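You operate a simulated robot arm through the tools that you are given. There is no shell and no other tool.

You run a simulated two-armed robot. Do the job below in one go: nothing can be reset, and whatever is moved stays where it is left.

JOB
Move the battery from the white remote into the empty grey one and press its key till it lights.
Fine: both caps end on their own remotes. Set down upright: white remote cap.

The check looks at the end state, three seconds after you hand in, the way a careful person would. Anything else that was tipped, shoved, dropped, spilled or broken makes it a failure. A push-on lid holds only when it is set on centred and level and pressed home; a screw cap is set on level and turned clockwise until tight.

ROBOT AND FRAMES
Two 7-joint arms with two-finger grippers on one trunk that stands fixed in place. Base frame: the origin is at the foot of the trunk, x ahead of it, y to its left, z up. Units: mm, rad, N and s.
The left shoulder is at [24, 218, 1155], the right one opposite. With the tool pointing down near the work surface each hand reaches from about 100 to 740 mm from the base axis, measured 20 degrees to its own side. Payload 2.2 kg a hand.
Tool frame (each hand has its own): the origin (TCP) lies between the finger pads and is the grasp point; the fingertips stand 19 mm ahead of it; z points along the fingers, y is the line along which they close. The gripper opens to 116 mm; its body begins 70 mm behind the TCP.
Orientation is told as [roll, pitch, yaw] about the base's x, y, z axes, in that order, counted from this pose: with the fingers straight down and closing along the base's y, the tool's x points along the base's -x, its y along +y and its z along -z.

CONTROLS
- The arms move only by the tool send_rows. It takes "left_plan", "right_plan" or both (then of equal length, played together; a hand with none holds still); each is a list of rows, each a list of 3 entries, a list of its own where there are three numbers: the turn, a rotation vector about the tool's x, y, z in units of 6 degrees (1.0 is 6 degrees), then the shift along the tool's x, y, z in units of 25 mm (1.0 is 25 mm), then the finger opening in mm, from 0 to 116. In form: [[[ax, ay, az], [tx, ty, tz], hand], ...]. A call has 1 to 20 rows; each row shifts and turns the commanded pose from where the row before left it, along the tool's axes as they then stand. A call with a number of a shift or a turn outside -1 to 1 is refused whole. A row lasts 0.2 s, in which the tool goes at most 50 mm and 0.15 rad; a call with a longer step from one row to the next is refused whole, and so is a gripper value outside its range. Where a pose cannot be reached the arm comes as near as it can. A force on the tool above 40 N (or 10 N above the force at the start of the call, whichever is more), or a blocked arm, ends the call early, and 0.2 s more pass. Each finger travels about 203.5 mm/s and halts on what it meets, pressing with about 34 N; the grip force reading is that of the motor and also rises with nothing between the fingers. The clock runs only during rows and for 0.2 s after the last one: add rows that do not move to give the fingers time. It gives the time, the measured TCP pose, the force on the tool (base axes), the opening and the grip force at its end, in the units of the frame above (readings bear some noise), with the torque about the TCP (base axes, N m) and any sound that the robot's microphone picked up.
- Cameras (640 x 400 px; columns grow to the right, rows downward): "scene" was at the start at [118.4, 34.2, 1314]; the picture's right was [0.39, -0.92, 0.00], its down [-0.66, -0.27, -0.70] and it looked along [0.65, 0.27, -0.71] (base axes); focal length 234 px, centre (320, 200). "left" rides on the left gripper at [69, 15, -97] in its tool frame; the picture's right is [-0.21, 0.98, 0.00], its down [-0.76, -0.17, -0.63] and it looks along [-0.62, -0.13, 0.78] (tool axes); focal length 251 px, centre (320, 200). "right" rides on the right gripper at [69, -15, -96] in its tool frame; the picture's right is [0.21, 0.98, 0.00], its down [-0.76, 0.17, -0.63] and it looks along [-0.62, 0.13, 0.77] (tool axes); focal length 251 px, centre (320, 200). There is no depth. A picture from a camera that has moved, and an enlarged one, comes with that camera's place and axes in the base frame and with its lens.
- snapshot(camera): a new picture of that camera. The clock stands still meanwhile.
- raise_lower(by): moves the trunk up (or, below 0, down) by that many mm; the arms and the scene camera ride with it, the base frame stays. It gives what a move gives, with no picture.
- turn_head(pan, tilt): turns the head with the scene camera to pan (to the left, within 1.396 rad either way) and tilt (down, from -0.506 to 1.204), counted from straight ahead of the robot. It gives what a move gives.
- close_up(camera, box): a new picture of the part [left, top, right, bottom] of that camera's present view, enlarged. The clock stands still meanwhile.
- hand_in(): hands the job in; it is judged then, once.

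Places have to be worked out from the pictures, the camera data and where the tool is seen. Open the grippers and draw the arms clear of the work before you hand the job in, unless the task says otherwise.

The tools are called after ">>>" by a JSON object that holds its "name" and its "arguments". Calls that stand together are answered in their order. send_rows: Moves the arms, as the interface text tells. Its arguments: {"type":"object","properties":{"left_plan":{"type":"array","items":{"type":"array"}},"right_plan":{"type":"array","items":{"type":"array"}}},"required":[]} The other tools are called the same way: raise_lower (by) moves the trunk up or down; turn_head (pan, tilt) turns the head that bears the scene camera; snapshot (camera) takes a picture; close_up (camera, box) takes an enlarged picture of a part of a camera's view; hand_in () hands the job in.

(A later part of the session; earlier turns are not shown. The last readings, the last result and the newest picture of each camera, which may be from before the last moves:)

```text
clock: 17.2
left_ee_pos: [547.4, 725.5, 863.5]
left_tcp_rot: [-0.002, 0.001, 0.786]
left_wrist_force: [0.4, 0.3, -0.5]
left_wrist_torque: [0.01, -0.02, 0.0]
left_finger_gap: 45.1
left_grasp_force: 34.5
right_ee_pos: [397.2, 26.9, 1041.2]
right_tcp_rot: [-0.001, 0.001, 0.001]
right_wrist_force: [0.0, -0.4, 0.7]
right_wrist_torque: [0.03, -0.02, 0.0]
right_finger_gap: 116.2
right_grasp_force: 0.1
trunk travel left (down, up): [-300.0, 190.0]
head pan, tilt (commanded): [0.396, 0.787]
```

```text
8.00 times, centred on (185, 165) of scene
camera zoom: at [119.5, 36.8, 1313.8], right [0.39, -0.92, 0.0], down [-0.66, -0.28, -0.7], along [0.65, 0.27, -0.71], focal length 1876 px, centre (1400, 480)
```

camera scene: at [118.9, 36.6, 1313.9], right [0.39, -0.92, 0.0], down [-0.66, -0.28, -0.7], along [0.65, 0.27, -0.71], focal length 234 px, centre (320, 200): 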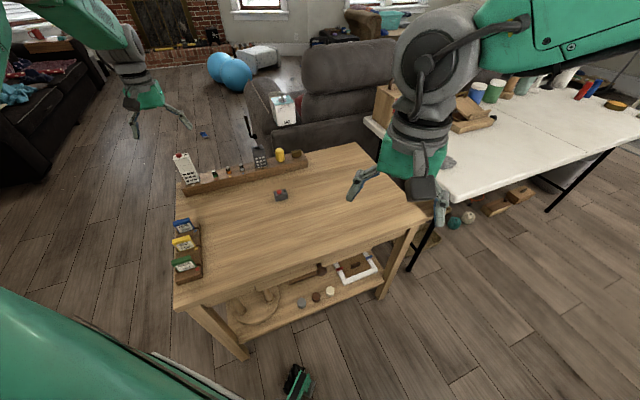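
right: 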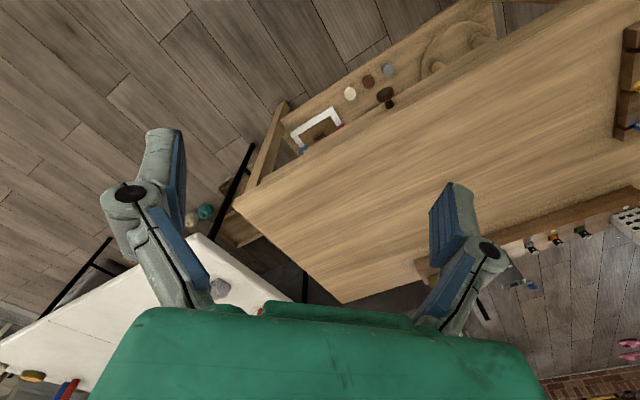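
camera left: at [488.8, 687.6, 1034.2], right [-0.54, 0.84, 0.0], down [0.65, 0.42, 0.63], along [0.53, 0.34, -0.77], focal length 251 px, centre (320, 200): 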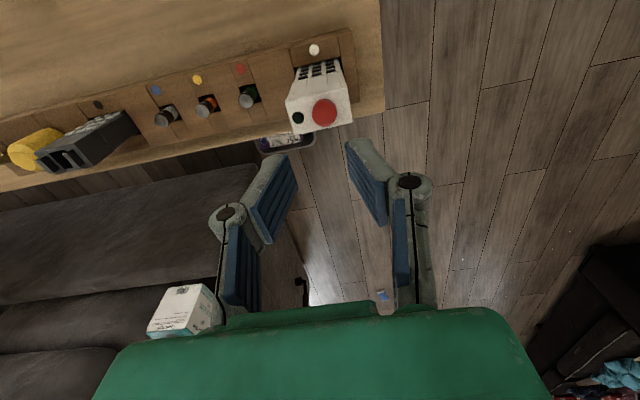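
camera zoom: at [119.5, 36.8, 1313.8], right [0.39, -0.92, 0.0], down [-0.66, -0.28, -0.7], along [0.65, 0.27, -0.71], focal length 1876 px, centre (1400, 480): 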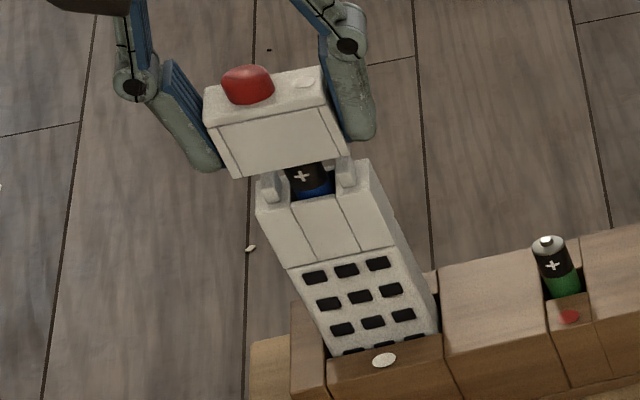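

Cap 19 mm up; a blue/black battery (+ end up) stands in the slot. Continue slowly until fully free, then rise.

>>> {"name": "send_rows", "arguments": {"left_plan": [[[0, 0, 0], [0, 0, -0.06], 0], [[0, 0, 0], [0, 0, -0.06], 0], [[0, 0, 0], [0, 0, -0.08], 0], [[0, 0, 0], [0, 0, -0.1], 0], [[0, 0, 0], [0, 0, -0.1], 0], [[0, 0, 0], [0, 0, -0.12], 0], [[0, 0, 0], [0, 0, -0.15], 0], [[0, 0, 0], [0, 0, -0.15], 0]]}}

>>> {"name": "close_up", "arguments": {"camera": "scene", "box": [165, 130, 205, 180]}}

```text
clock: 19.0
left_ee_pos: [548.4, 725.4, 883.5]
left_tcp_rot: [-0.001, 0.001, 0.784]
left_wrist_force: [0.1, 0.5, 0.3]
left_wrist_torque: [-0.01, 0.0, -0.02]
left_finger_gap: 44.9
left_grasp_force: 34.3
right_ee_pos: [397.5, 25.5, 1043.1]
right_tcp_rot: [-0.001, -0.001, 0.002]
right_wrist_force: [1.4, -0.3, 0.4]
right_wrist_torque: [0.0, 0.0, -0.02]
right_finger_gap: 115.7
right_grasp_force: 0.1
trunk travel left (down, up): [-300.0, 190.0]
head pan, tilt (commanded): [0.396, 0.787]
```

```text
8.00 times, centred on (185, 155) of scene
camera zoom: at [119.4, 36.8, 1313.8], right [0.39, -0.92, 0.0], down [-0.66, -0.28, -0.7], along [0.65, 0.27, -0.71], focal length 1876 px, centre (1400, 560)
```

zoom: 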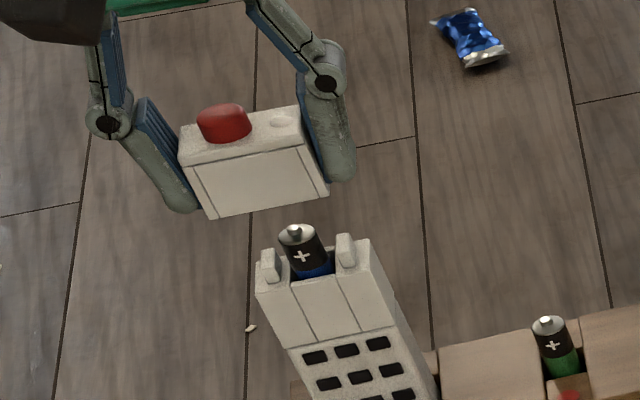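

Cap is free and the battery (blue, + up) stands proud by ~20 mm with the body still seated. I'll carry the cap back over open bench in front of the rail, around (515, 600), and lower partway.

>>> {"name": "send_rows", "arguments": {"left_plan": [[[0, 0, 0], [0, 0, -0.5], 0], [[0, 0, 0], [0.5, -0.3, -0.3], 0], [[0, 0, 0], [0.9, -0.5, 0], 0], [[0, 0, 0], [0.9, -0.52, 0], 0], [[0, 0, 0], [0.9, -0.52, 0.5], 0], [[0, 0, 0], [0.9, -0.52, 0.9], 0], [[0, 0, 0], [0.38, -0.26, 0.9], 0], [[0, 0, 0], [0, 0, 0.9], 0], [[0, 0, 0], [0, 0, 0.9], 0], [[0, 0, 0], [0, 0, 0.9], 0], [[0, 0, 0], [0, 0, 0], 0]]}}

>>> {"name": "snapshot", "arguments": {"camera": "left"}}

>>> {"name": "close_up", "arguments": {"camera": "scene", "box": [150, 130, 310, 250]}}

```text
clock: 21.4
left_ee_pos: [514.8, 599.7, 779.7]
left_tcp_rot: [-0.002, -0.003, 0.787]
left_wrist_force: [0.4, -0.3, 0.3]
left_wrist_torque: [-0.04, -0.03, 0.0]
left_finger_gap: 45.0
left_grasp_force: 34.2
right_ee_pos: [397.5, 26.2, 1041.7]
right_tcp_rot: [-0.001, -0.002, 0.001]
right_wrist_force: [0.4, 0.1, -0.7]
right_wrist_torque: [0.02, 0.02, 0.01]
right_finger_gap: 116.1
right_grasp_force: 0.1
trunk travel left (down, up): [-300.0, 190.0]
head pan, tilt (commanded): [0.396, 0.787]
```

```text
taken
camera left: at [454.5, 560.9, 874.2], right [-0.54, 0.84, 0.0], down [0.65, 0.42, 0.63], along [0.53, 0.34, -0.77], focal length 251 px, centre (320, 200)
```

left: 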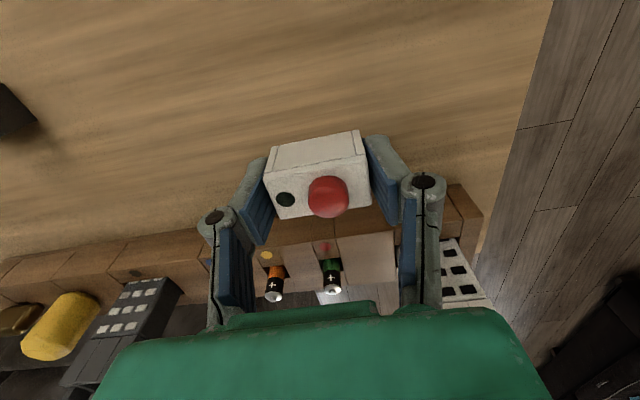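

```text
3.33 times, centred on (230, 190) of scene
camera zoom: at [119.2, 36.1, 1313.9], right [0.39, -0.92, 0.0], down [-0.66, -0.28, -0.7], along [0.65, 0.27, -0.71], focal length 782 px, centre (620, 233)
```

zoom: 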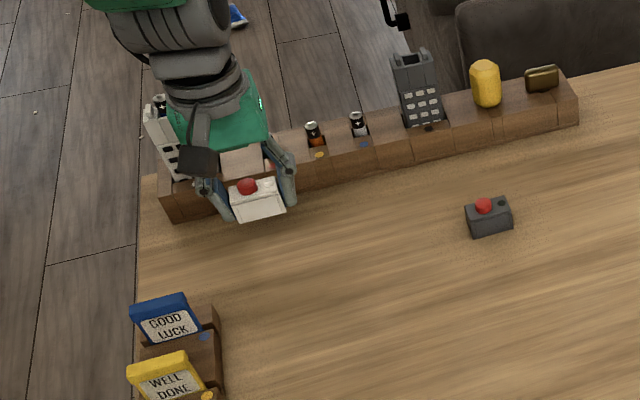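

Clear bench beneath. I'll lower 25 mm, then creep down in small steps to feel the bench.

>>> {"name": "send_rows", "arguments": {"left_plan": [[[0, 0, 0], [0, 0, 0.5], 0], [[0, 0, 0], [0, 0, 0.5], 0], [[0, 0, 0], [0, 0, 0.06], 0], [[0, 0, 0], [0, 0, 0.06], 0], [[0, 0, 0], [0, 0, 0.06], 0], [[0, 0, 0], [0, 0, 0.06], 0], [[0, 0, 0], [0, 0, 0.06], 0], [[0, 0, 0], [0, 0, 0.06], 0], [[0, 0, 0], [0, 0, 0.06], 0], [[0, 0, 0], [0, 0, 0.06], 0]]}}

>>> {"name": "close_up", "arguments": {"camera": "left", "box": [220, 90, 420, 250]}}

>>> {"name": "close_up", "arguments": {"camera": "scene", "box": [190, 160, 240, 210]}}

```text
clock: 23.6
left_ee_pos: [514.5, 599.4, 742.1]
left_tcp_rot: [-0.001, -0.001, 0.787]
left_wrist_force: [0.3, -0.3, -0.1]
left_wrist_torque: [0.01, 0.0, 0.0]
left_finger_gap: 44.9
left_grasp_force: 34.1
right_ee_pos: [397.6, 27.2, 1042.4]
right_tcp_rot: [0.001, -0.002, 0.002]
right_wrist_force: [0.5, -0.1, 0.4]
right_wrist_torque: [0.03, 0.02, 0.02]
right_finger_gap: 116.1
right_grasp_force: 0.1
trunk travel left (down, up): [-300.0, 190.0]
head pan, tilt (commanded): [0.396, 0.787]
```

```text
2.50 times, centred on (320, 170) of left
camera zoom: at [455.2, 561.8, 837.4], right [-0.54, 0.84, 0.0], down [0.65, 0.42, 0.63], along [0.53, 0.34, -0.77], focal length 629 px, centre (320, 275)
```

zoom: 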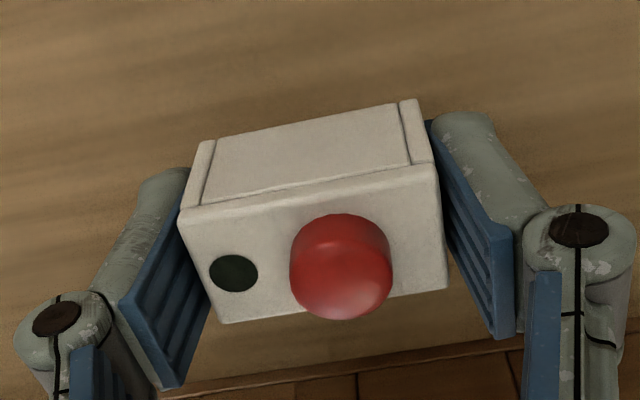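

```text
8.00 times, centred on (215, 185) of scene
camera zoom: at [119.5, 36.0, 1313.8], right [0.39, -0.92, 0.0], down [-0.66, -0.28, -0.7], along [0.65, 0.27, -0.71], focal length 1876 px, centre (1160, 320)
```

zoom: 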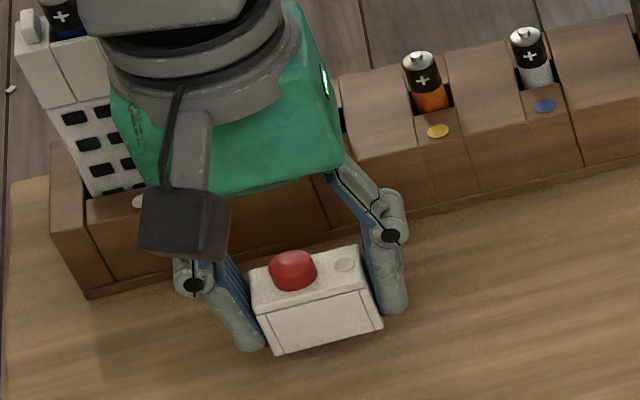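

No contact yet (cap bottom ≈ z 720). Creep down further.

>>> {"name": "send_rows", "arguments": {"left_plan": [[[0, 0, 0], [0, 0, 0.05], 0], [[0, 0, 0], [0, 0, 0.05], 0], [[0, 0, 0], [0, 0, 0.05], 0], [[0, 0, 0], [0, 0, 0.05], 0], [[0, 0, 0], [0, 0, 0.05], 0], [[0, 0, 0], [0, 0, 0.05], 0], [[0, 0, 0], [0, 0, 0.05], 0], [[0, 0, 0], [0, 0, 0.05], 0]]}}

>>> {"name": "close_up", "arguments": {"camera": "scene", "box": [190, 160, 240, 210]}}

```text
clock: 25.4
left_ee_pos: [514.3, 600.9, 732.1]
left_tcp_rot: [-0.002, -0.002, 0.787]
left_wrist_force: [0.0, -0.1, 0.0]
left_wrist_torque: [0.02, -0.03, -0.03]
left_finger_gap: 45.0
left_grasp_force: 33.6
right_ee_pos: [397.6, 26.6, 1041.6]
right_tcp_rot: [0.001, -0.002, 0.001]
right_wrist_force: [-0.6, -0.5, -0.6]
right_wrist_torque: [-0.01, 0.0, 0.02]
right_finger_gap: 116.0
right_grasp_force: 0.1
trunk travel left (down, up): [-300.0, 190.0]
head pan, tilt (commanded): [0.396, 0.787]
```

```text
8.00 times, centred on (215, 185) of scene
camera zoom: at [119.5, 36.0, 1313.8], right [0.39, -0.92, 0.0], down [-0.66, -0.28, -0.7], along [0.65, 0.27, -0.71], focal length 1876 px, centre (1160, 320)
```

zoom: 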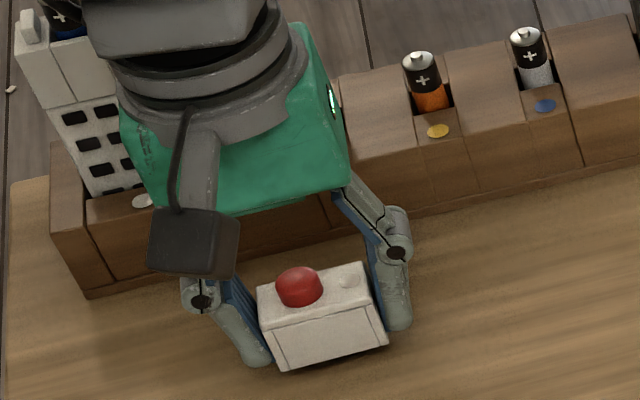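

Still no contact; a faint contact shadow begins to show. Continue with finer steps.

>>> {"name": "send_rows", "arguments": {"left_plan": [[[0, 0, 0], [0, 0, 0.04], 0], [[0, 0, 0], [0, 0, 0.04], 0], [[0, 0, 0], [0, 0, 0.04], 0], [[0, 0, 0], [0, 0, 0.04], 0], [[0, 0, 0], [0, 0, 0.04], 0], [[0, 0, 0], [0, 0, 0.04], 0]]}}

>>> {"name": "close_up", "arguments": {"camera": "scene", "box": [195, 170, 235, 210]}}

>>> {"name": "close_up", "arguments": {"camera": "left", "box": [220, 90, 420, 250]}}

```text
clock: 26.8
left_ee_pos: [513.7, 598.8, 725.8]
left_tcp_rot: [-0.004, -0.001, 0.785]
left_wrist_force: [-0.5, -1.0, 0.1]
left_wrist_torque: [0.01, 0.03, -0.02]
left_finger_gap: 45.0
left_grasp_force: 33.9
right_ee_pos: [397.8, 26.0, 1041.3]
right_tcp_rot: [-0.001, -0.002, 0.001]
right_wrist_force: [0.3, -0.8, -0.6]
right_wrist_torque: [0.02, 0.01, -0.01]
right_finger_gap: 116.0
right_grasp_force: 0.1
trunk travel left (down, up): [-300.0, 190.0]
head pan, tilt (commanded): [0.396, 0.787]
```

```text
10.00 times, centred on (215, 190) of scene
camera zoom: at [119.6, 36.0, 1313.8], right [0.39, -0.92, 0.0], down [-0.66, -0.28, -0.7], along [0.65, 0.27, -0.71], focal length 2345 px, centre (1370, 300)
```

zoom: 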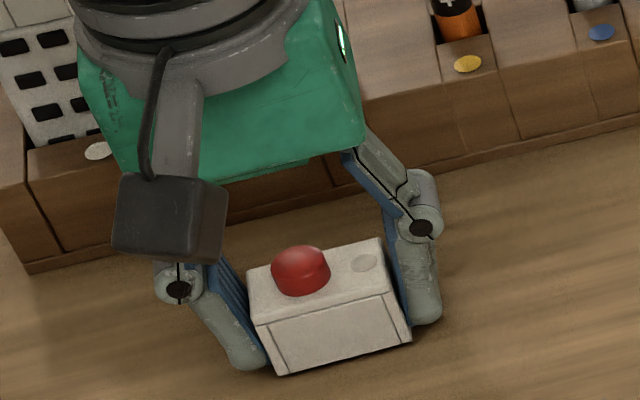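

```text
2.50 times, centred on (320, 170) of left
camera zoom: at [454.9, 561.5, 822.1], right [-0.54, 0.84, 0.0], down [0.65, 0.42, 0.63], along [0.53, 0.34, -0.77], focal length 629 px, centre (320, 275)
```

zoom: 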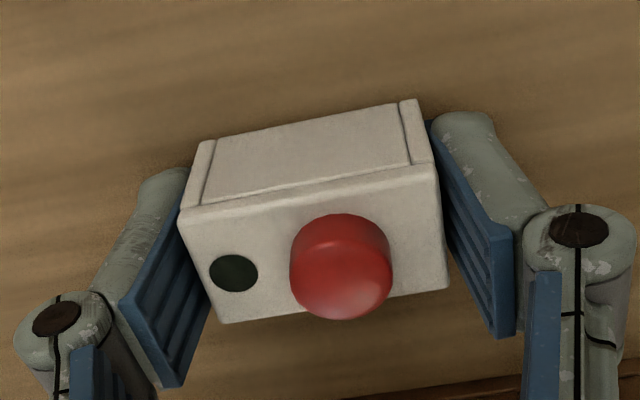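

Shadow darkening around the rim; contact is near. Continue a few mm at 1 mm steps.

>>> {"name": "send_rows", "arguments": {"left_plan": [[[0, 0, 0], [0, 0, 0.04], 0], [[0, 0, 0], [0, 0, 0.04], 0], [[0, 0, 0], [0, 0, 0.04], 0], [[0, 0, 0], [0, 0, 0], 0]]}}

>>> {"name": "close_up", "arguments": {"camera": "scene", "box": [195, 170, 235, 210]}}

```text
clock: 27.8
left_ee_pos: [514.1, 598.8, 723.0]
left_tcp_rot: [-0.003, -0.002, 0.786]
left_wrist_force: [-1.3, -0.4, 2.4]
left_wrist_torque: [0.0, -0.01, -0.03]
left_finger_gap: 45.1
left_grasp_force: 33.9
right_ee_pos: [397.8, 25.8, 1041.3]
right_tcp_rot: [0.001, -0.002, 0.002]
right_wrist_force: [-0.2, 0.4, -0.5]
right_wrist_torque: [-0.03, -0.04, -0.01]
right_finger_gap: 116.0
right_grasp_force: 0.0
trunk travel left (down, up): [-300.0, 190.0]
head pan, tilt (commanded): [0.396, 0.787]
```

```text
10.00 times, centred on (215, 190) of scene
camera zoom: at [119.1, 35.5, 1313.9], right [0.39, -0.92, 0.0], down [-0.66, -0.28, -0.7], along [0.65, 0.27, -0.71], focal length 2345 px, centre (1370, 300)
```

zoom: 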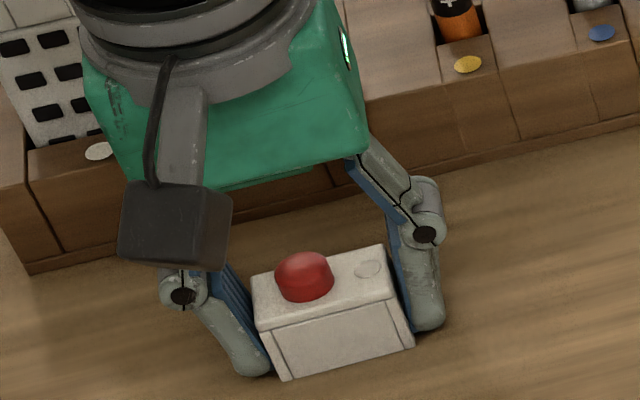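

A 2.4 N upward force suggests first contact. One more small step to confirm.

>>> {"name": "send_rows", "arguments": {"left_plan": [[[0, 0, 0], [0, 0, 0.03], 0], [[0, 0, 0], [0, 0, 0], 0]]}}

```text
clock: 28.4
left_ee_pos: [514.3, 599.1, 723.1]
left_tcp_rot: [-0.002, -0.004, 0.786]
left_wrist_force: [-1.3, 1.4, 10.7]
left_wrist_torque: [0.0, 0.01, 0.01]
left_finger_gap: 45.1
left_grasp_force: 34.1
right_ee_pos: [396.6, 26.3, 1041.9]
right_tcp_rot: [-0.002, -0.001, 0.003]
right_wrist_force: [-0.3, 0.3, -0.1]
right_wrist_torque: [-0.03, 0.01, 0.01]
right_finger_gap: 116.2
right_grasp_force: 0.0
trunk travel left (down, up): [-300.0, 190.0]
head pan, tilt (commanded): [0.396, 0.787]
```

Cap is resting on the bench (10.7 N). I'll ease up 0.5 mm, open gradually, and lift straight away.

>>> {"name": "send_rows", "arguments": {"left_plan": [[[0, 0, 0], [0, 0, -0.02], 0], [[0, 0, 0], [0, 0, 0], 46], [[0, 0, 0], [0, 0, 0], 52], [[0, 0, 0], [0, 0, 0], 66], [[0, 0, 0], [0, 0, -0.3], 80], [[0, 0, 0], [0, 0, -0.9], 80], [[0, 0, 0], [0, 0, -0.9], 80], [[0, 0, 0], [0, 0, -0.9], 80], [[0, 0, 0], [0, 0, -0.9], 80], [[0, 0, 0], [0, 0, 0], 80]]}}

>>> {"name": "snapshot", "arguments": {"camera": "left"}}

>>> {"name": "close_up", "arguments": {"camera": "scene", "box": [150, 130, 310, 250]}}

```text
clock: 30.6
left_ee_pos: [513.4, 599.0, 820.0]
left_tcp_rot: [0.0, -0.001, 0.786]
left_wrist_force: [0.1, -0.6, -0.6]
left_wrist_torque: [-0.03, -0.01, 0.0]
left_finger_gap: 80.0
left_grasp_force: 0.0
right_ee_pos: [398.5, 27.4, 1041.6]
right_tcp_rot: [-0.001, 0.0, 0.002]
right_wrist_force: [0.1, 0.4, 0.3]
right_wrist_torque: [0.01, 0.01, 0.0]
right_finger_gap: 116.0
right_grasp_force: 0.0
trunk travel left (down, up): [-300.0, 190.0]
head pan, tilt (commanded): [0.396, 0.787]
```

```text
taken
camera left: at [454.5, 562.0, 915.6], right [-0.54, 0.84, 0.0], down [0.65, 0.42, 0.63], along [0.53, 0.34, -0.77], focal length 251 px, centre (320, 200)
```

left: 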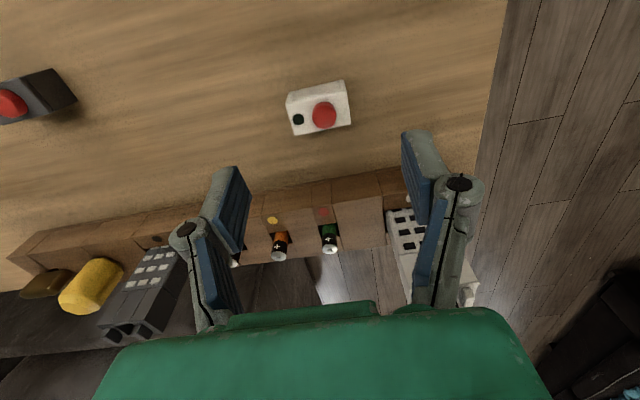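

```text
3.33 times, centred on (230, 190) of scene
camera zoom: at [119.7, 35.7, 1313.8], right [0.39, -0.92, 0.0], down [-0.66, -0.28, -0.7], along [0.65, 0.27, -0.71], focal length 782 px, centre (620, 233)
```

zoom: 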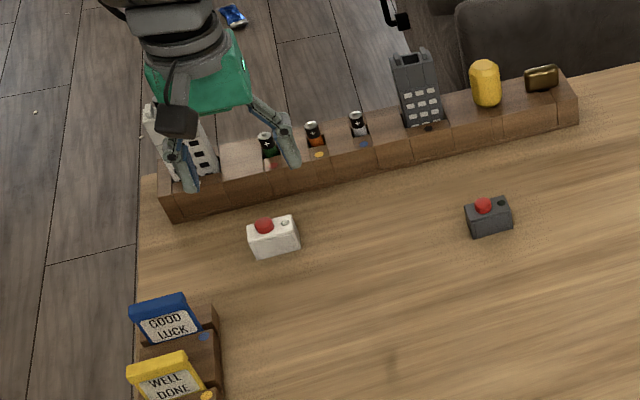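

White cap is standing upright on the bench. Now I'll rise and return above the white remote to examine the battery and prong spacing.

>>> {"name": "send_rows", "arguments": {"left_plan": [[[0, 0, 0], [0, 0, -0.9], 80], [[0, 0, 0], [0, 0, -0.9], 80], [[0, 0, 0], [-0.5, 0.3, -0.9], 80], [[0, 0, 0], [-0.9, 0.5, -0.9], 80], [[0, 0, 0], [-0.9, 0.5, 0], 80], [[0, 0, 0], [-0.9, 0.5, 0], 80], [[0, 0, 0], [-0.5, 0.5, 0], 80], [[0, 0, 0], [0, 0.3, 0], 80], [[0, 0, 0], [0, 0, 0], 80]]}}

>>> {"name": "snapshot", "arguments": {"camera": "left"}}

>>> {"name": "close_up", "arguments": {"camera": "scene", "box": [170, 145, 210, 185]}}

```text
clock: 32.6
left_ee_pos: [533.9, 711.3, 910.9]
left_tcp_rot: [-0.002, -0.001, 0.783]
left_wrist_force: [-0.1, 0.2, 0.0]
left_wrist_torque: [0.02, 0.0, 0.02]
left_finger_gap: 79.7
left_grasp_force: 0.0
right_ee_pos: [397.3, 26.5, 1042.4]
right_tcp_rot: [0.0, -0.003, 0.0]
right_wrist_force: [-0.3, 0.1, 0.3]
right_wrist_torque: [-0.03, -0.04, 0.0]
right_finger_gap: 115.8
right_grasp_force: 0.0
trunk travel left (down, up): [-300.0, 190.0]
head pan, tilt (commanded): [0.396, 0.787]
```

```text
taken
camera left: at [474.1, 673.4, 1006.6], right [-0.54, 0.84, 0.0], down [0.65, 0.42, 0.63], along [0.53, 0.34, -0.77], focal length 251 px, centre (320, 200)
```

left: 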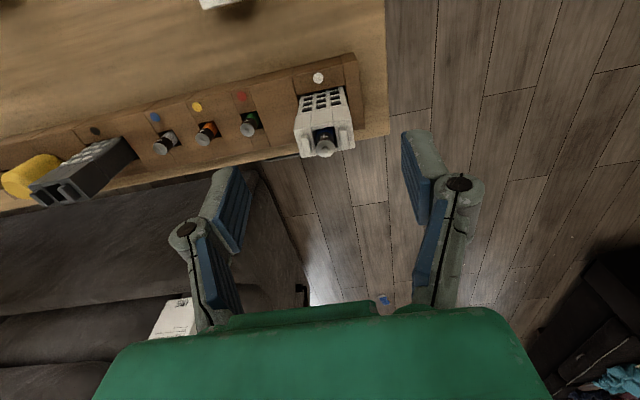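

```text
10.00 times, centred on (190, 165) of scene
camera zoom: at [119.5, 36.5, 1313.8], right [0.39, -0.92, 0.0], down [-0.66, -0.28, -0.7], along [0.65, 0.27, -0.71], focal length 2345 px, centre (1620, 550)
```

zoom: 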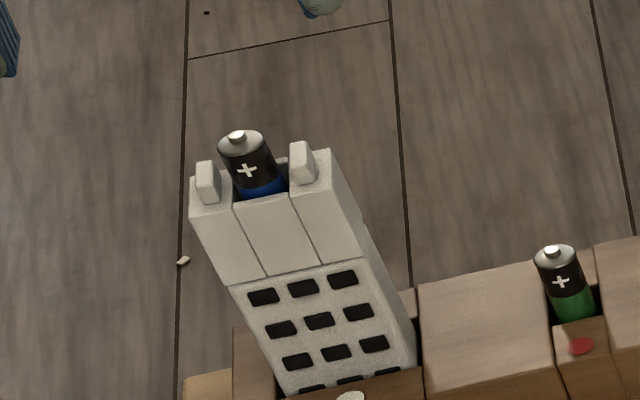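

>>> {"name": "close_up", "arguments": {"camera": "left", "box": [280, 70, 370, 170]}}

>>> {"name": "close_up", "arguments": {"camera": "left", "box": [10, 120, 150, 220]}}

```text
4.00 times, centred on (325, 120) of left
camera zoom: at [474.1, 673.4, 1006.6], right [-0.54, 0.84, 0.0], down [0.65, 0.42, 0.63], along [0.53, 0.34, -0.77], focal length 1006 px, centre (300, 520)
```

zoom: 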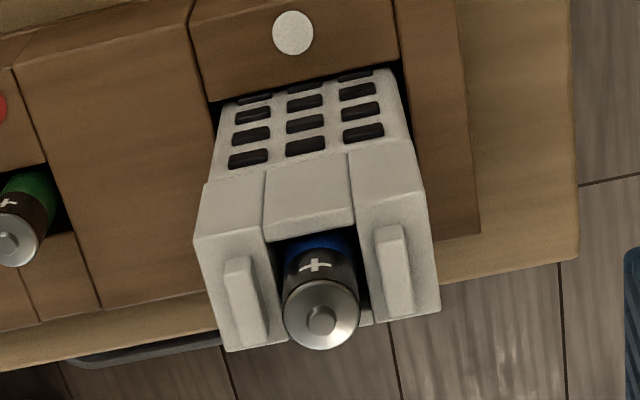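

```text
4.00 times, centred on (80, 170) of left
camera zoom: at [474.1, 673.4, 1006.6], right [-0.54, 0.84, 0.0], down [0.65, 0.42, 0.63], along [0.53, 0.34, -0.77], focal length 1006 px, centre (1280, 320)
```

zoom: 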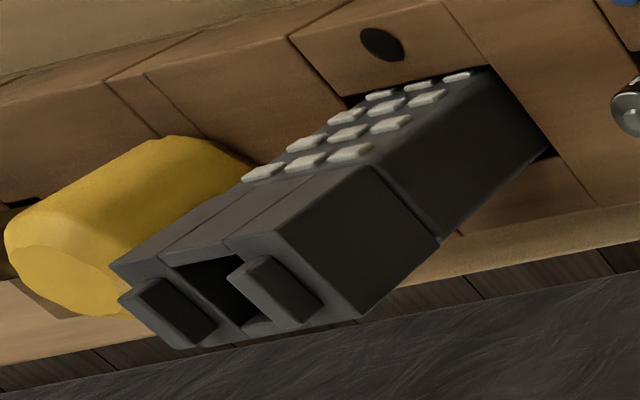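

Battery is ~14 mm across with its top at z ≈ 839; prong tops ≈ z 830, so I must grip the top ~8 mm with tips just above the prongs. I'll centre over it and descend to just above with a narrower opening.

>>> {"name": "send_rows", "arguments": {"left_plan": [[[0, 0, 0], [-0.36, -0.01, 0.4], 60], [[0, 0, 0], [-0.36, 0, 0.4], 50], [[0, 0, 0], [0, 0, 0.4], 40], [[0, 0, 0], [0, 0, 0.4], 40], [[0, 0, 0], [0, 0, 0], 40]]}}

>>> {"name": "snapshot", "arguments": {"camera": "left"}}

>>> {"name": "close_up", "arguments": {"camera": "scene", "box": [165, 135, 215, 185]}}

```text
clock: 33.8
left_ee_pos: [547.4, 725.3, 870.6]
left_tcp_rot: [0.0, -0.003, 0.785]
left_wrist_force: [0.5, -0.1, -0.7]
left_wrist_torque: [0.01, -0.02, -0.01]
left_finger_gap: 39.9
left_grasp_force: 0.1
right_ee_pos: [396.7, 25.9, 1043.1]
right_tcp_rot: [0.001, -0.003, -0.001]
right_wrist_force: [-0.9, -0.1, -0.3]
right_wrist_torque: [-0.02, 0.0, 0.02]
right_finger_gap: 115.6
right_grasp_force: 0.1
trunk travel left (down, up): [-300.0, 190.0]
head pan, tilt (commanded): [0.396, 0.787]
```

```text
taken
camera left: at [488.4, 686.8, 966.4], right [-0.54, 0.84, 0.0], down [0.65, 0.42, 0.63], along [0.53, 0.34, -0.77], focal length 251 px, centre (320, 200)
```

left: 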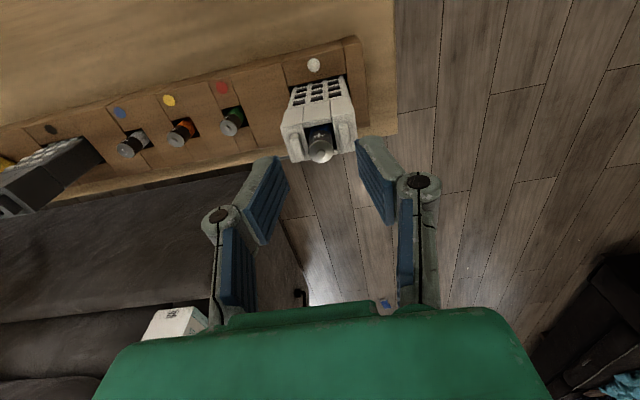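

```text
8.00 times, centred on (190, 160) of scene
camera zoom: at [119.3, 36.8, 1313.9], right [0.39, -0.92, 0.0], down [-0.66, -0.28, -0.7], along [0.65, 0.27, -0.71], focal length 1876 px, centre (1360, 520)
```

zoom: 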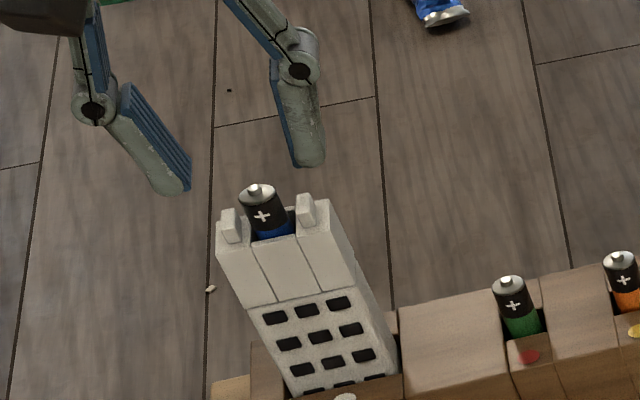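

Battery top appears at the pixel predicted for the tool axis (320,155). A tight zoom to verify before descending.

>>> {"name": "close_up", "arguments": {"camera": "left", "box": [270, 110, 370, 180]}}

```text
5.71 times, centred on (320, 145) of left
camera zoom: at [488.4, 686.8, 966.4], right [-0.54, 0.84, 0.0], down [0.65, 0.42, 0.63], along [0.53, 0.34, -0.77], focal length 1437 px, centre (320, 514)
```

zoom: 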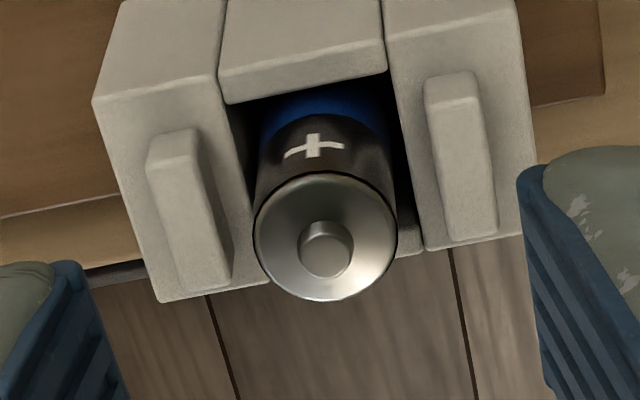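

Battery axis is ~1 mm off centre at most, top ≈ z 838. I'll narrow to 23 mm above it, then creep down so the tips stop just above the prongs.

>>> {"name": "send_rows", "arguments": {"left_plan": [[[0, 0, 0], [0.03, 0.03, 0], 30], [[0, 0, 0], [0, 0, 0], 23], [[0, 0, 0], [0, 0, 0.2], 23], [[0, 0, 0], [0, 0, 0.2], 23], [[0, 0, 0], [0, 0, 0.1], 23], [[0, 0, 0], [0, 0, 0.1], 23], [[0, 0, 0], [0, 0, 0.06], 23], [[0, 0, 0], [0, 0, 0.06], 23], [[0, 0, 0], [0, 0, 0.04], 23], [[0, 0, 0], [0, 0, 0], 23]]}}

>>> {"name": "close_up", "arguments": {"camera": "left", "box": [240, 110, 400, 230]}}

>>> {"name": "close_up", "arguments": {"camera": "scene", "box": [165, 140, 205, 180]}}

```text
clock: 36.0
left_ee_pos: [546.4, 724.2, 851.6]
left_tcp_rot: [-0.003, -0.001, 0.786]
left_wrist_force: [-0.1, 0.6, 0.9]
left_wrist_torque: [-0.01, -0.03, 0.01]
left_finger_gap: 22.9
left_grasp_force: 0.0
right_ee_pos: [397.4, 26.0, 1041.9]
right_tcp_rot: [0.0, 0.0, 0.001]
right_wrist_force: [-0.2, -0.6, 0.6]
right_wrist_torque: [-0.02, -0.02, -0.01]
right_finger_gap: 116.1
right_grasp_force: 0.0
trunk travel left (down, up): [-300.0, 190.0]
head pan, tilt (commanded): [0.396, 0.787]
```

```text
3.33 times, centred on (320, 170) of left
camera zoom: at [486.9, 686.6, 946.7], right [-0.54, 0.84, 0.0], down [0.65, 0.42, 0.63], along [0.53, 0.34, -0.77], focal length 838 px, centre (320, 300)
```

zoom: 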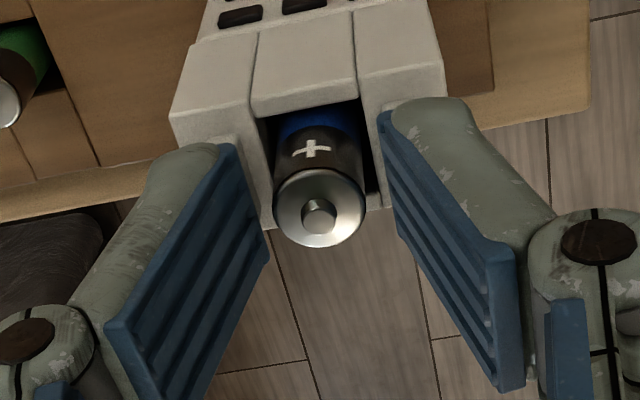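

```text
10.00 times, centred on (185, 160) of scene
camera zoom: at [119.4, 36.7, 1313.8], right [0.39, -0.92, 0.0], down [-0.66, -0.28, -0.7], along [0.65, 0.27, -0.71], focal length 2345 px, centre (1670, 600)
```

zoom: 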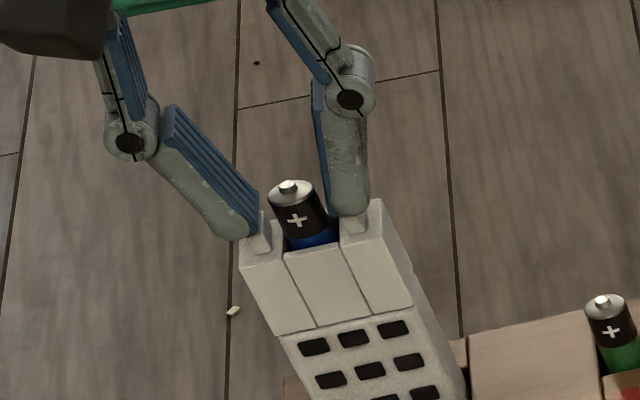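

Fingertips are just above the prong tops. I'll creep another 2 mm checking for contact.

>>> {"name": "send_rows", "arguments": {"left_plan": [[[0, 0, 0], [0, 0, 0.03], 23], [[0, 0, 0], [0, 0, 0.03], 23], [[0, 0, 0], [0, 0, 0.02], 23], [[0, 0, 0], [0, 0, 0], 23]]}}

>>> {"name": "close_up", "arguments": {"camera": "scene", "box": [170, 145, 200, 175]}}

```text
clock: 37.0
left_ee_pos: [545.9, 723.6, 849.3]
left_tcp_rot: [-0.001, -0.003, 0.785]
left_wrist_force: [-1.0, 0.5, 0.7]
left_wrist_torque: [0.0, -0.04, 0.01]
left_finger_gap: 22.8
left_grasp_force: 0.1
right_ee_pos: [396.9, 26.5, 1042.2]
right_tcp_rot: [-0.001, -0.001, 0.001]
right_wrist_force: [0.0, 0.1, -0.1]
right_wrist_torque: [0.0, -0.02, 0.04]
right_finger_gap: 115.8
right_grasp_force: 0.1
trunk travel left (down, up): [-300.0, 190.0]
head pan, tilt (commanded): [0.396, 0.787]
```

```text
13.33 times, centred on (185, 160) of scene
camera zoom: at [119.4, 36.7, 1313.8], right [0.39, -0.92, 0.0], down [-0.66, -0.28, -0.7], along [0.65, 0.27, -0.71], focal length 3127 px, centre (2120, 733)
```

zoom: 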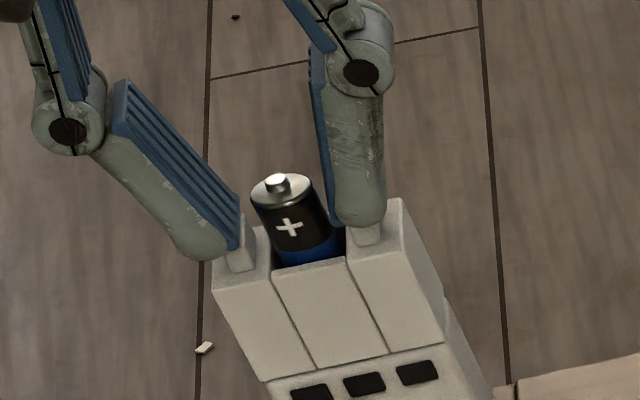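

No contact; the pads cover the battery's upper part just above the prongs. Close on the battery.

>>> {"name": "send_rows", "arguments": {"left_plan": [[[0, 0, 0], [0, 0, 0], 18], [[0, 0, 0], [0, 0, 0], 14], [[0, 0, 0], [0, 0, 0], 8], [[0, 0, 0], [0, 0, 0], 0], [[0, 0, 0], [0, 0, 0], 0]]}}

>>> {"name": "close_up", "arguments": {"camera": "left", "box": [240, 110, 400, 230]}}

>>> {"name": "close_up", "arguments": {"camera": "scene", "box": [170, 145, 200, 175]}}

```text
clock: 38.2
left_ee_pos: [544.6, 724.6, 849.9]
left_tcp_rot: [-0.001, -0.002, 0.785]
left_wrist_force: [0.4, -1.1, 2.9]
left_wrist_torque: [-0.03, -0.05, -0.02]
left_finger_gap: 14.7
left_grasp_force: 33.7
right_ee_pos: [397.0, 26.8, 1040.6]
right_tcp_rot: [0.0, -0.001, 0.002]
right_wrist_force: [-0.6, 1.0, 0.3]
right_wrist_torque: [0.0, 0.03, -0.02]
right_finger_gap: 116.2
right_grasp_force: 0.0
trunk travel left (down, up): [-300.0, 190.0]
head pan, tilt (commanded): [0.396, 0.787]
```

```text
3.33 times, centred on (320, 170) of left
camera zoom: at [486.5, 686.7, 945.0], right [-0.54, 0.84, 0.0], down [0.65, 0.42, 0.63], along [0.53, 0.34, -0.77], focal length 838 px, centre (320, 300)
```

zoom: 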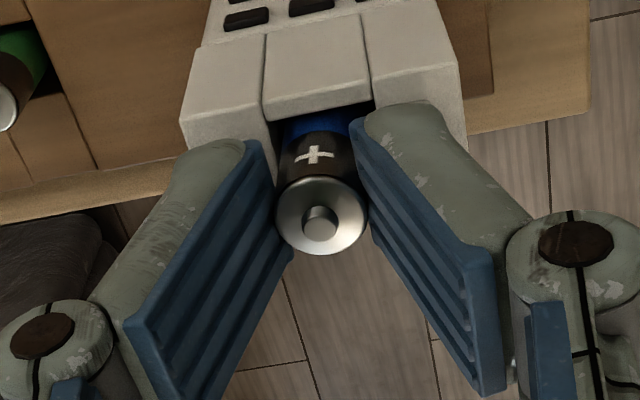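

```text
13.33 times, centred on (185, 160) of scene
camera zoom: at [119.2, 35.9, 1313.9], right [0.39, -0.92, 0.0], down [-0.66, -0.28, -0.7], along [0.65, 0.27, -0.71], focal length 3127 px, centre (2120, 733)
```

zoom: 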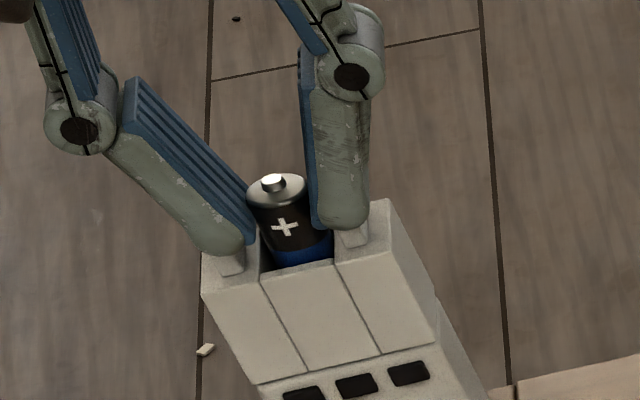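

Battery gripped (14.7 mm). The remote's top was nudged ~2 mm leftwards, so I'll shift 2 mm back to neutral, then pull slowly upward.

>>> {"name": "send_rows", "arguments": {"left_plan": [[[0, 0, 0], [0, -0.04, 0], 0], [[0, 0, 0], [0, -0.04, 0], 0], [[0, 0, 0], [0, 0, -0.05], 0], [[0, 0, 0], [0, 0, -0.05], 0], [[0, 0, 0], [0, 0, -0.05], 0], [[0, 0, 0], [0, 0, -0.05], 0], [[0, 0, 0], [0, 0, -0.05], 0], [[0, 0, 0], [0, 0, -0.05], 0]]}}

>>> {"name": "close_up", "arguments": {"camera": "scene", "box": [170, 145, 200, 175]}}

```text
clock: 40.0
left_ee_pos: [547.9, 724.3, 856.6]
left_tcp_rot: [-0.003, 0.0, 0.785]
left_wrist_force: [-0.8, 1.1, 0.0]
left_wrist_torque: [0.01, 0.01, 0.02]
left_finger_gap: 14.8
left_grasp_force: 34.3
right_ee_pos: [398.3, 25.9, 1041.4]
right_tcp_rot: [0.001, -0.001, 0.002]
right_wrist_force: [-0.3, 0.8, 0.4]
right_wrist_torque: [0.0, 0.01, 0.01]
right_finger_gap: 115.9
right_grasp_force: 0.1
trunk travel left (down, up): [-300.0, 190.0]
head pan, tilt (commanded): [0.396, 0.787]
```

```text
13.33 times, centred on (185, 160) of scene
camera zoom: at [119.4, 36.8, 1313.8], right [0.39, -0.92, 0.0], down [-0.66, -0.28, -0.7], along [0.65, 0.27, -0.71], focal length 3127 px, centre (2120, 733)
```

zoom: 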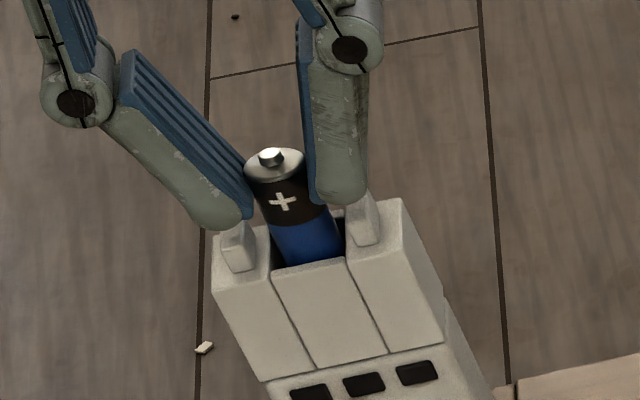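

Battery is sliding out with the remote back in its place. I continue upward steadily.

>>> {"name": "send_rows", "arguments": {"left_plan": [[[0, 0, 0], [0, 0, -0.06], 0], [[0, 0, 0], [0, 0, -0.06], 0], [[0, 0, 0], [0, 0, -0.08], 0], [[0, 0, 0], [0, 0, -0.08], 0], [[0, 0, 0], [0, 0, -0.1], 0], [[0, 0, 0], [0, 0, -0.1], 0], [[0, 0, 0], [0, 0, -0.1], 0], [[0, 0, 0], [0, 0, -0.1], 0], [[0, 0, 0], [0, 0, -0.12], 0], [[0, 0, 0], [0, 0, -0.12], 0], [[0, 0, 0], [0, 0, -0.12], 0], [[0, 0, 0], [0, 0, -0.12], 0], [[0, 0, 0], [0, 0, -0.15], 0], [[0, 0, 0], [0, 0, -0.15], 0], [[0, 0, 0], [0, 0, -0.15], 0], [[0, 0, 0], [0, 0, -0.15], 0], [[0, 0, 0], [0, 0, 0], 0]]}}

>>> {"name": "close_up", "arguments": {"camera": "scene", "box": [165, 130, 205, 180]}}

>>> {"name": "snapshot", "arguments": {"camera": "left"}}

```text
clock: 43.6
left_ee_pos: [547.5, 722.9, 900.6]
left_tcp_rot: [-0.001, 0.0, 0.785]
left_wrist_force: [0.0, 0.5, -0.4]
left_wrist_torque: [-0.02, -0.05, 0.01]
left_finger_gap: 14.9
left_grasp_force: 33.8
right_ee_pos: [397.7, 26.3, 1042.1]
right_tcp_rot: [0.0, -0.002, 0.001]
right_wrist_force: [-0.6, 0.9, 0.1]
right_wrist_torque: [0.01, -0.02, -0.01]
right_finger_gap: 115.9
right_grasp_force: 0.2
trunk travel left (down, up): [-300.0, 190.0]
head pan, tilt (commanded): [0.396, 0.787]
```

```text
8.00 times, centred on (185, 155) of scene
camera zoom: at [119.5, 36.8, 1313.8], right [0.39, -0.92, 0.0], down [-0.66, -0.28, -0.7], along [0.65, 0.27, -0.71], focal length 1876 px, centre (1400, 560)
```

zoom: 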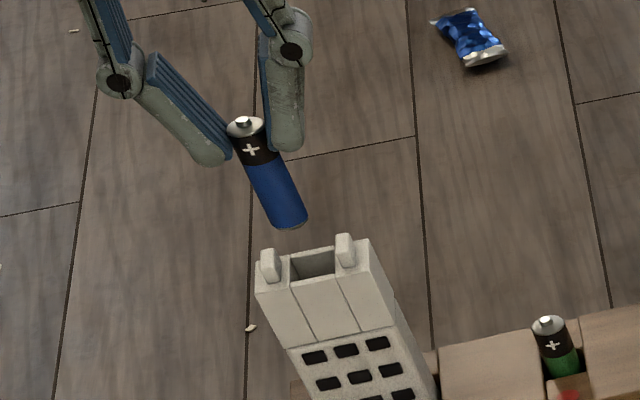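

```text
taken
camera left: at [487.9, 685.3, 997.1], right [-0.54, 0.84, 0.0], down [0.65, 0.42, 0.63], along [0.53, 0.34, -0.77], focal length 251 px, centre (320, 200)
```

left: 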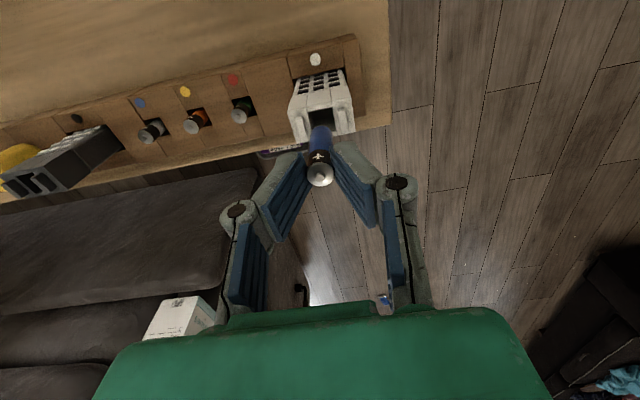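

Battery is out cleanly (≈50 mm long, + up). The grey remote centre should be ~252 mm along the rail, near (723, 545). I'll rise a little and travel along the rail, watching reach.

>>> {"name": "send_rows", "arguments": {"left_plan": [[[0, 0, 0], [0, 0, -0.6], 0], [[0, 0, 0], [0.2, -0.5, -0.4], 0], [[0, 0, 0], [0.2, -0.9, 0], 0], [[0, 0, 0], [0, -0.9, 0], 0], [[0, 0, 0], [0, -0.9, 0], 0], [[0, 0, 0], [0, -0.9, 0], 0], [[0, 0, 0], [0, -0.9, 0], 0], [[0, 0, 0], [0, -0.9, 0], 0], [[0, 0, 0], [0, -0.9, 0], 0], [[0, 0, 0], [0, 0, 0], 0]]}}

>>> {"name": "snapshot", "arguments": {"camera": "left"}}

>>> {"name": "close_up", "arguments": {"camera": "scene", "box": [160, 80, 320, 200]}}

```text
clock: 45.8
left_ee_pos: [656.9, 594.8, 925.6]
left_tcp_rot: [-0.002, 0.0, 0.785]
left_wrist_force: [-0.4, -0.3, -0.1]
left_wrist_torque: [0.0, 0.0, -0.04]
left_finger_gap: 14.9
left_grasp_force: 33.9
left hand out of reach, approached as far as the arm can: row 9
right_ee_pos: [398.0, 27.2, 1042.4]
right_tcp_rot: [-0.001, -0.001, 0.001]
right_wrist_force: [0.0, -0.3, 0.7]
right_wrist_torque: [0.0, 0.01, -0.01]
right_finger_gap: 116.0
right_grasp_force: 0.0
trunk travel left (down, up): [-300.0, 190.0]
head pan, tilt (commanded): [0.396, 0.787]
```

```text
taken
camera left: at [597.4, 557.6, 1021.4], right [-0.54, 0.84, 0.0], down [0.65, 0.42, 0.63], along [0.53, 0.34, -0.77], focal length 251 px, centre (320, 200)
```

left: 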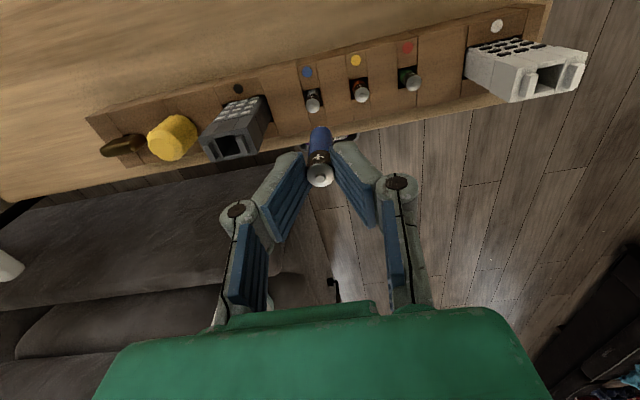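

```text
3.33 times, centred on (240, 140) of scene
camera zoom: at [119.3, 36.0, 1313.9], right [0.39, -0.92, 0.0], down [-0.66, -0.28, -0.7], along [0.65, 0.27, -0.71], focal length 782 px, centre (587, 400)
```

zoom: 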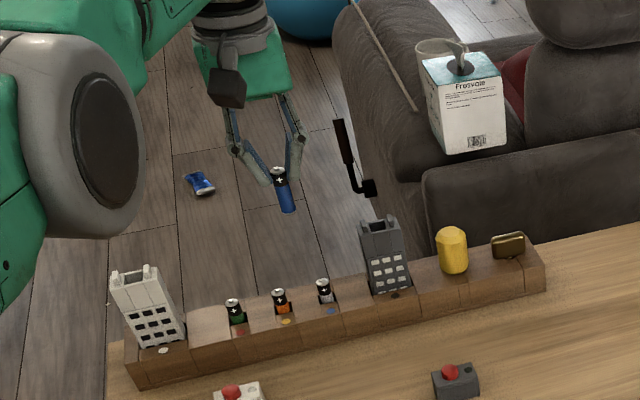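

The arm hit its limit at ~737 mm from the shoulder; the grey remote (~772 mm) needs the hand tilted outward. I'll test by tilting the hand 18° (fingers outward) and moving, high up, over the grey remote.

>>> {"name": "send_rows", "arguments": {"left_plan": [[[0, -1, 0], [0, 0, -0.3], 0], [[0, -1, 0], [0, 0, -0.3], 0], [[0, -1, 0], [0, 0, 0], 0], [[0, 0, 0], [-0.1, -0.8, 0.03], 0], [[0, 0, 0], [-0.1, -0.8, 0.03], 0], [[0, 0, 0], [-0.1, -0.8, 0.03], 0], [[0, 0, 0], [0, -0.78, 0], 0], [[0, 0, 0], [0, 0, 0], 0]]}}

>>> {"name": "snapshot", "arguments": {"camera": "left"}}

>>> {"name": "close_up", "arguments": {"camera": "scene", "box": [200, 80, 330, 200]}}

```text
clock: 47.6
left_ee_pos: [737.0, 552.5, 944.3]
left_tcp_rot: [0.0, -0.313, 0.787]
left_wrist_force: [-0.4, 0.3, 0.6]
left_wrist_torque: [-0.01, 0.03, 0.02]
left_finger_gap: 14.7
left_grasp_force: 34.4
left hand out of reach, approached as far as the arm can: row 1, 2, 3, 4, 5, 6, 7
right_ee_pos: [397.3, 25.9, 1041.8]
right_tcp_rot: [-0.001, 0.0, 0.002]
right_wrist_force: [-0.1, 0.2, -0.7]
right_wrist_torque: [0.02, 0.0, -0.01]
right_finger_gap: 116.0
right_grasp_force: 0.1
trunk travel left (down, up): [-300.0, 190.0]
head pan, tilt (commanded): [0.396, 0.787]
```

```text
taken
camera left: at [658.7, 495.9, 1013.7], right [-0.55, 0.83, 0.07], down [0.49, 0.25, 0.83], along [0.68, 0.49, -0.55], focal length 251 px, centre (320, 200)
```

left: 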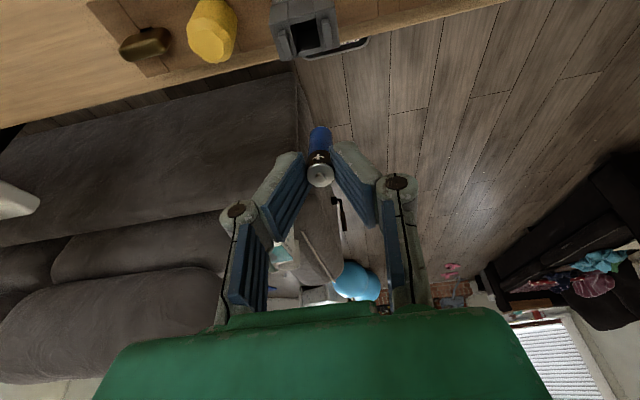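

```text
3.33 times, centred on (265, 140) of scene
camera zoom: at [120.2, 35.1, 1313.8], right [0.39, -0.92, 0.0], down [-0.66, -0.27, -0.7], along [0.65, 0.27, -0.71], focal length 782 px, centre (503, 400)
```

zoom: 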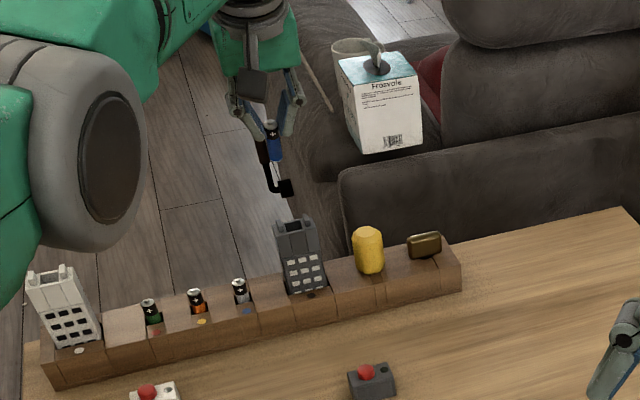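

With 18° tilt the hand reaches (737, 552, 944), beyond what's needed. From here the grey slot computes to about (726, 548). Zooming to refine it.

>>> {"name": "close_up", "arguments": {"camera": "left", "box": [250, 0, 380, 80]}}

>>> {"name": "close_up", "arguments": {"camera": "scene", "box": [246, 140, 276, 175]}}

```text
4.92 times, centred on (315, 40) of left
camera zoom: at [658.7, 495.9, 1013.7], right [-0.55, 0.83, 0.07], down [0.49, 0.25, 0.83], along [0.68, 0.49, -0.55], focal length 1238 px, centre (345, 988)
```

zoom: 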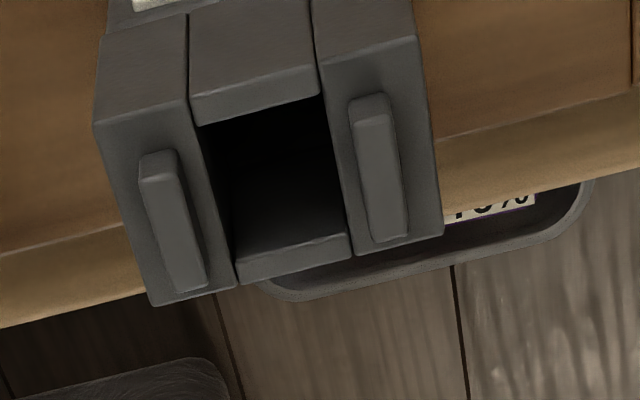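

```text
11.43 times, centred on (261, 158) of scene
camera zoom: at [120.2, 35.1, 1313.8], right [0.39, -0.92, 0.0], down [-0.66, -0.27, -0.7], along [0.65, 0.27, -0.71], focal length 2680 px, centre (994, 686)
```

zoom: 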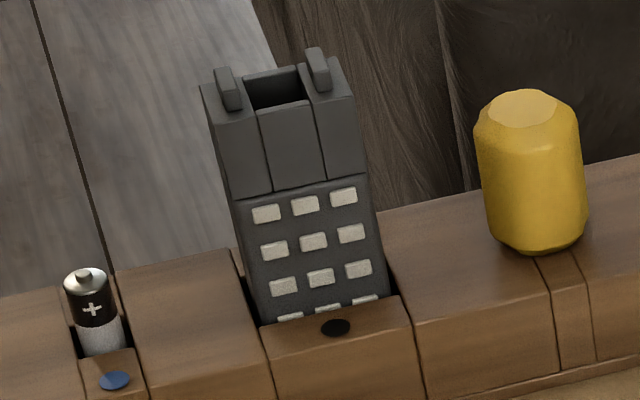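

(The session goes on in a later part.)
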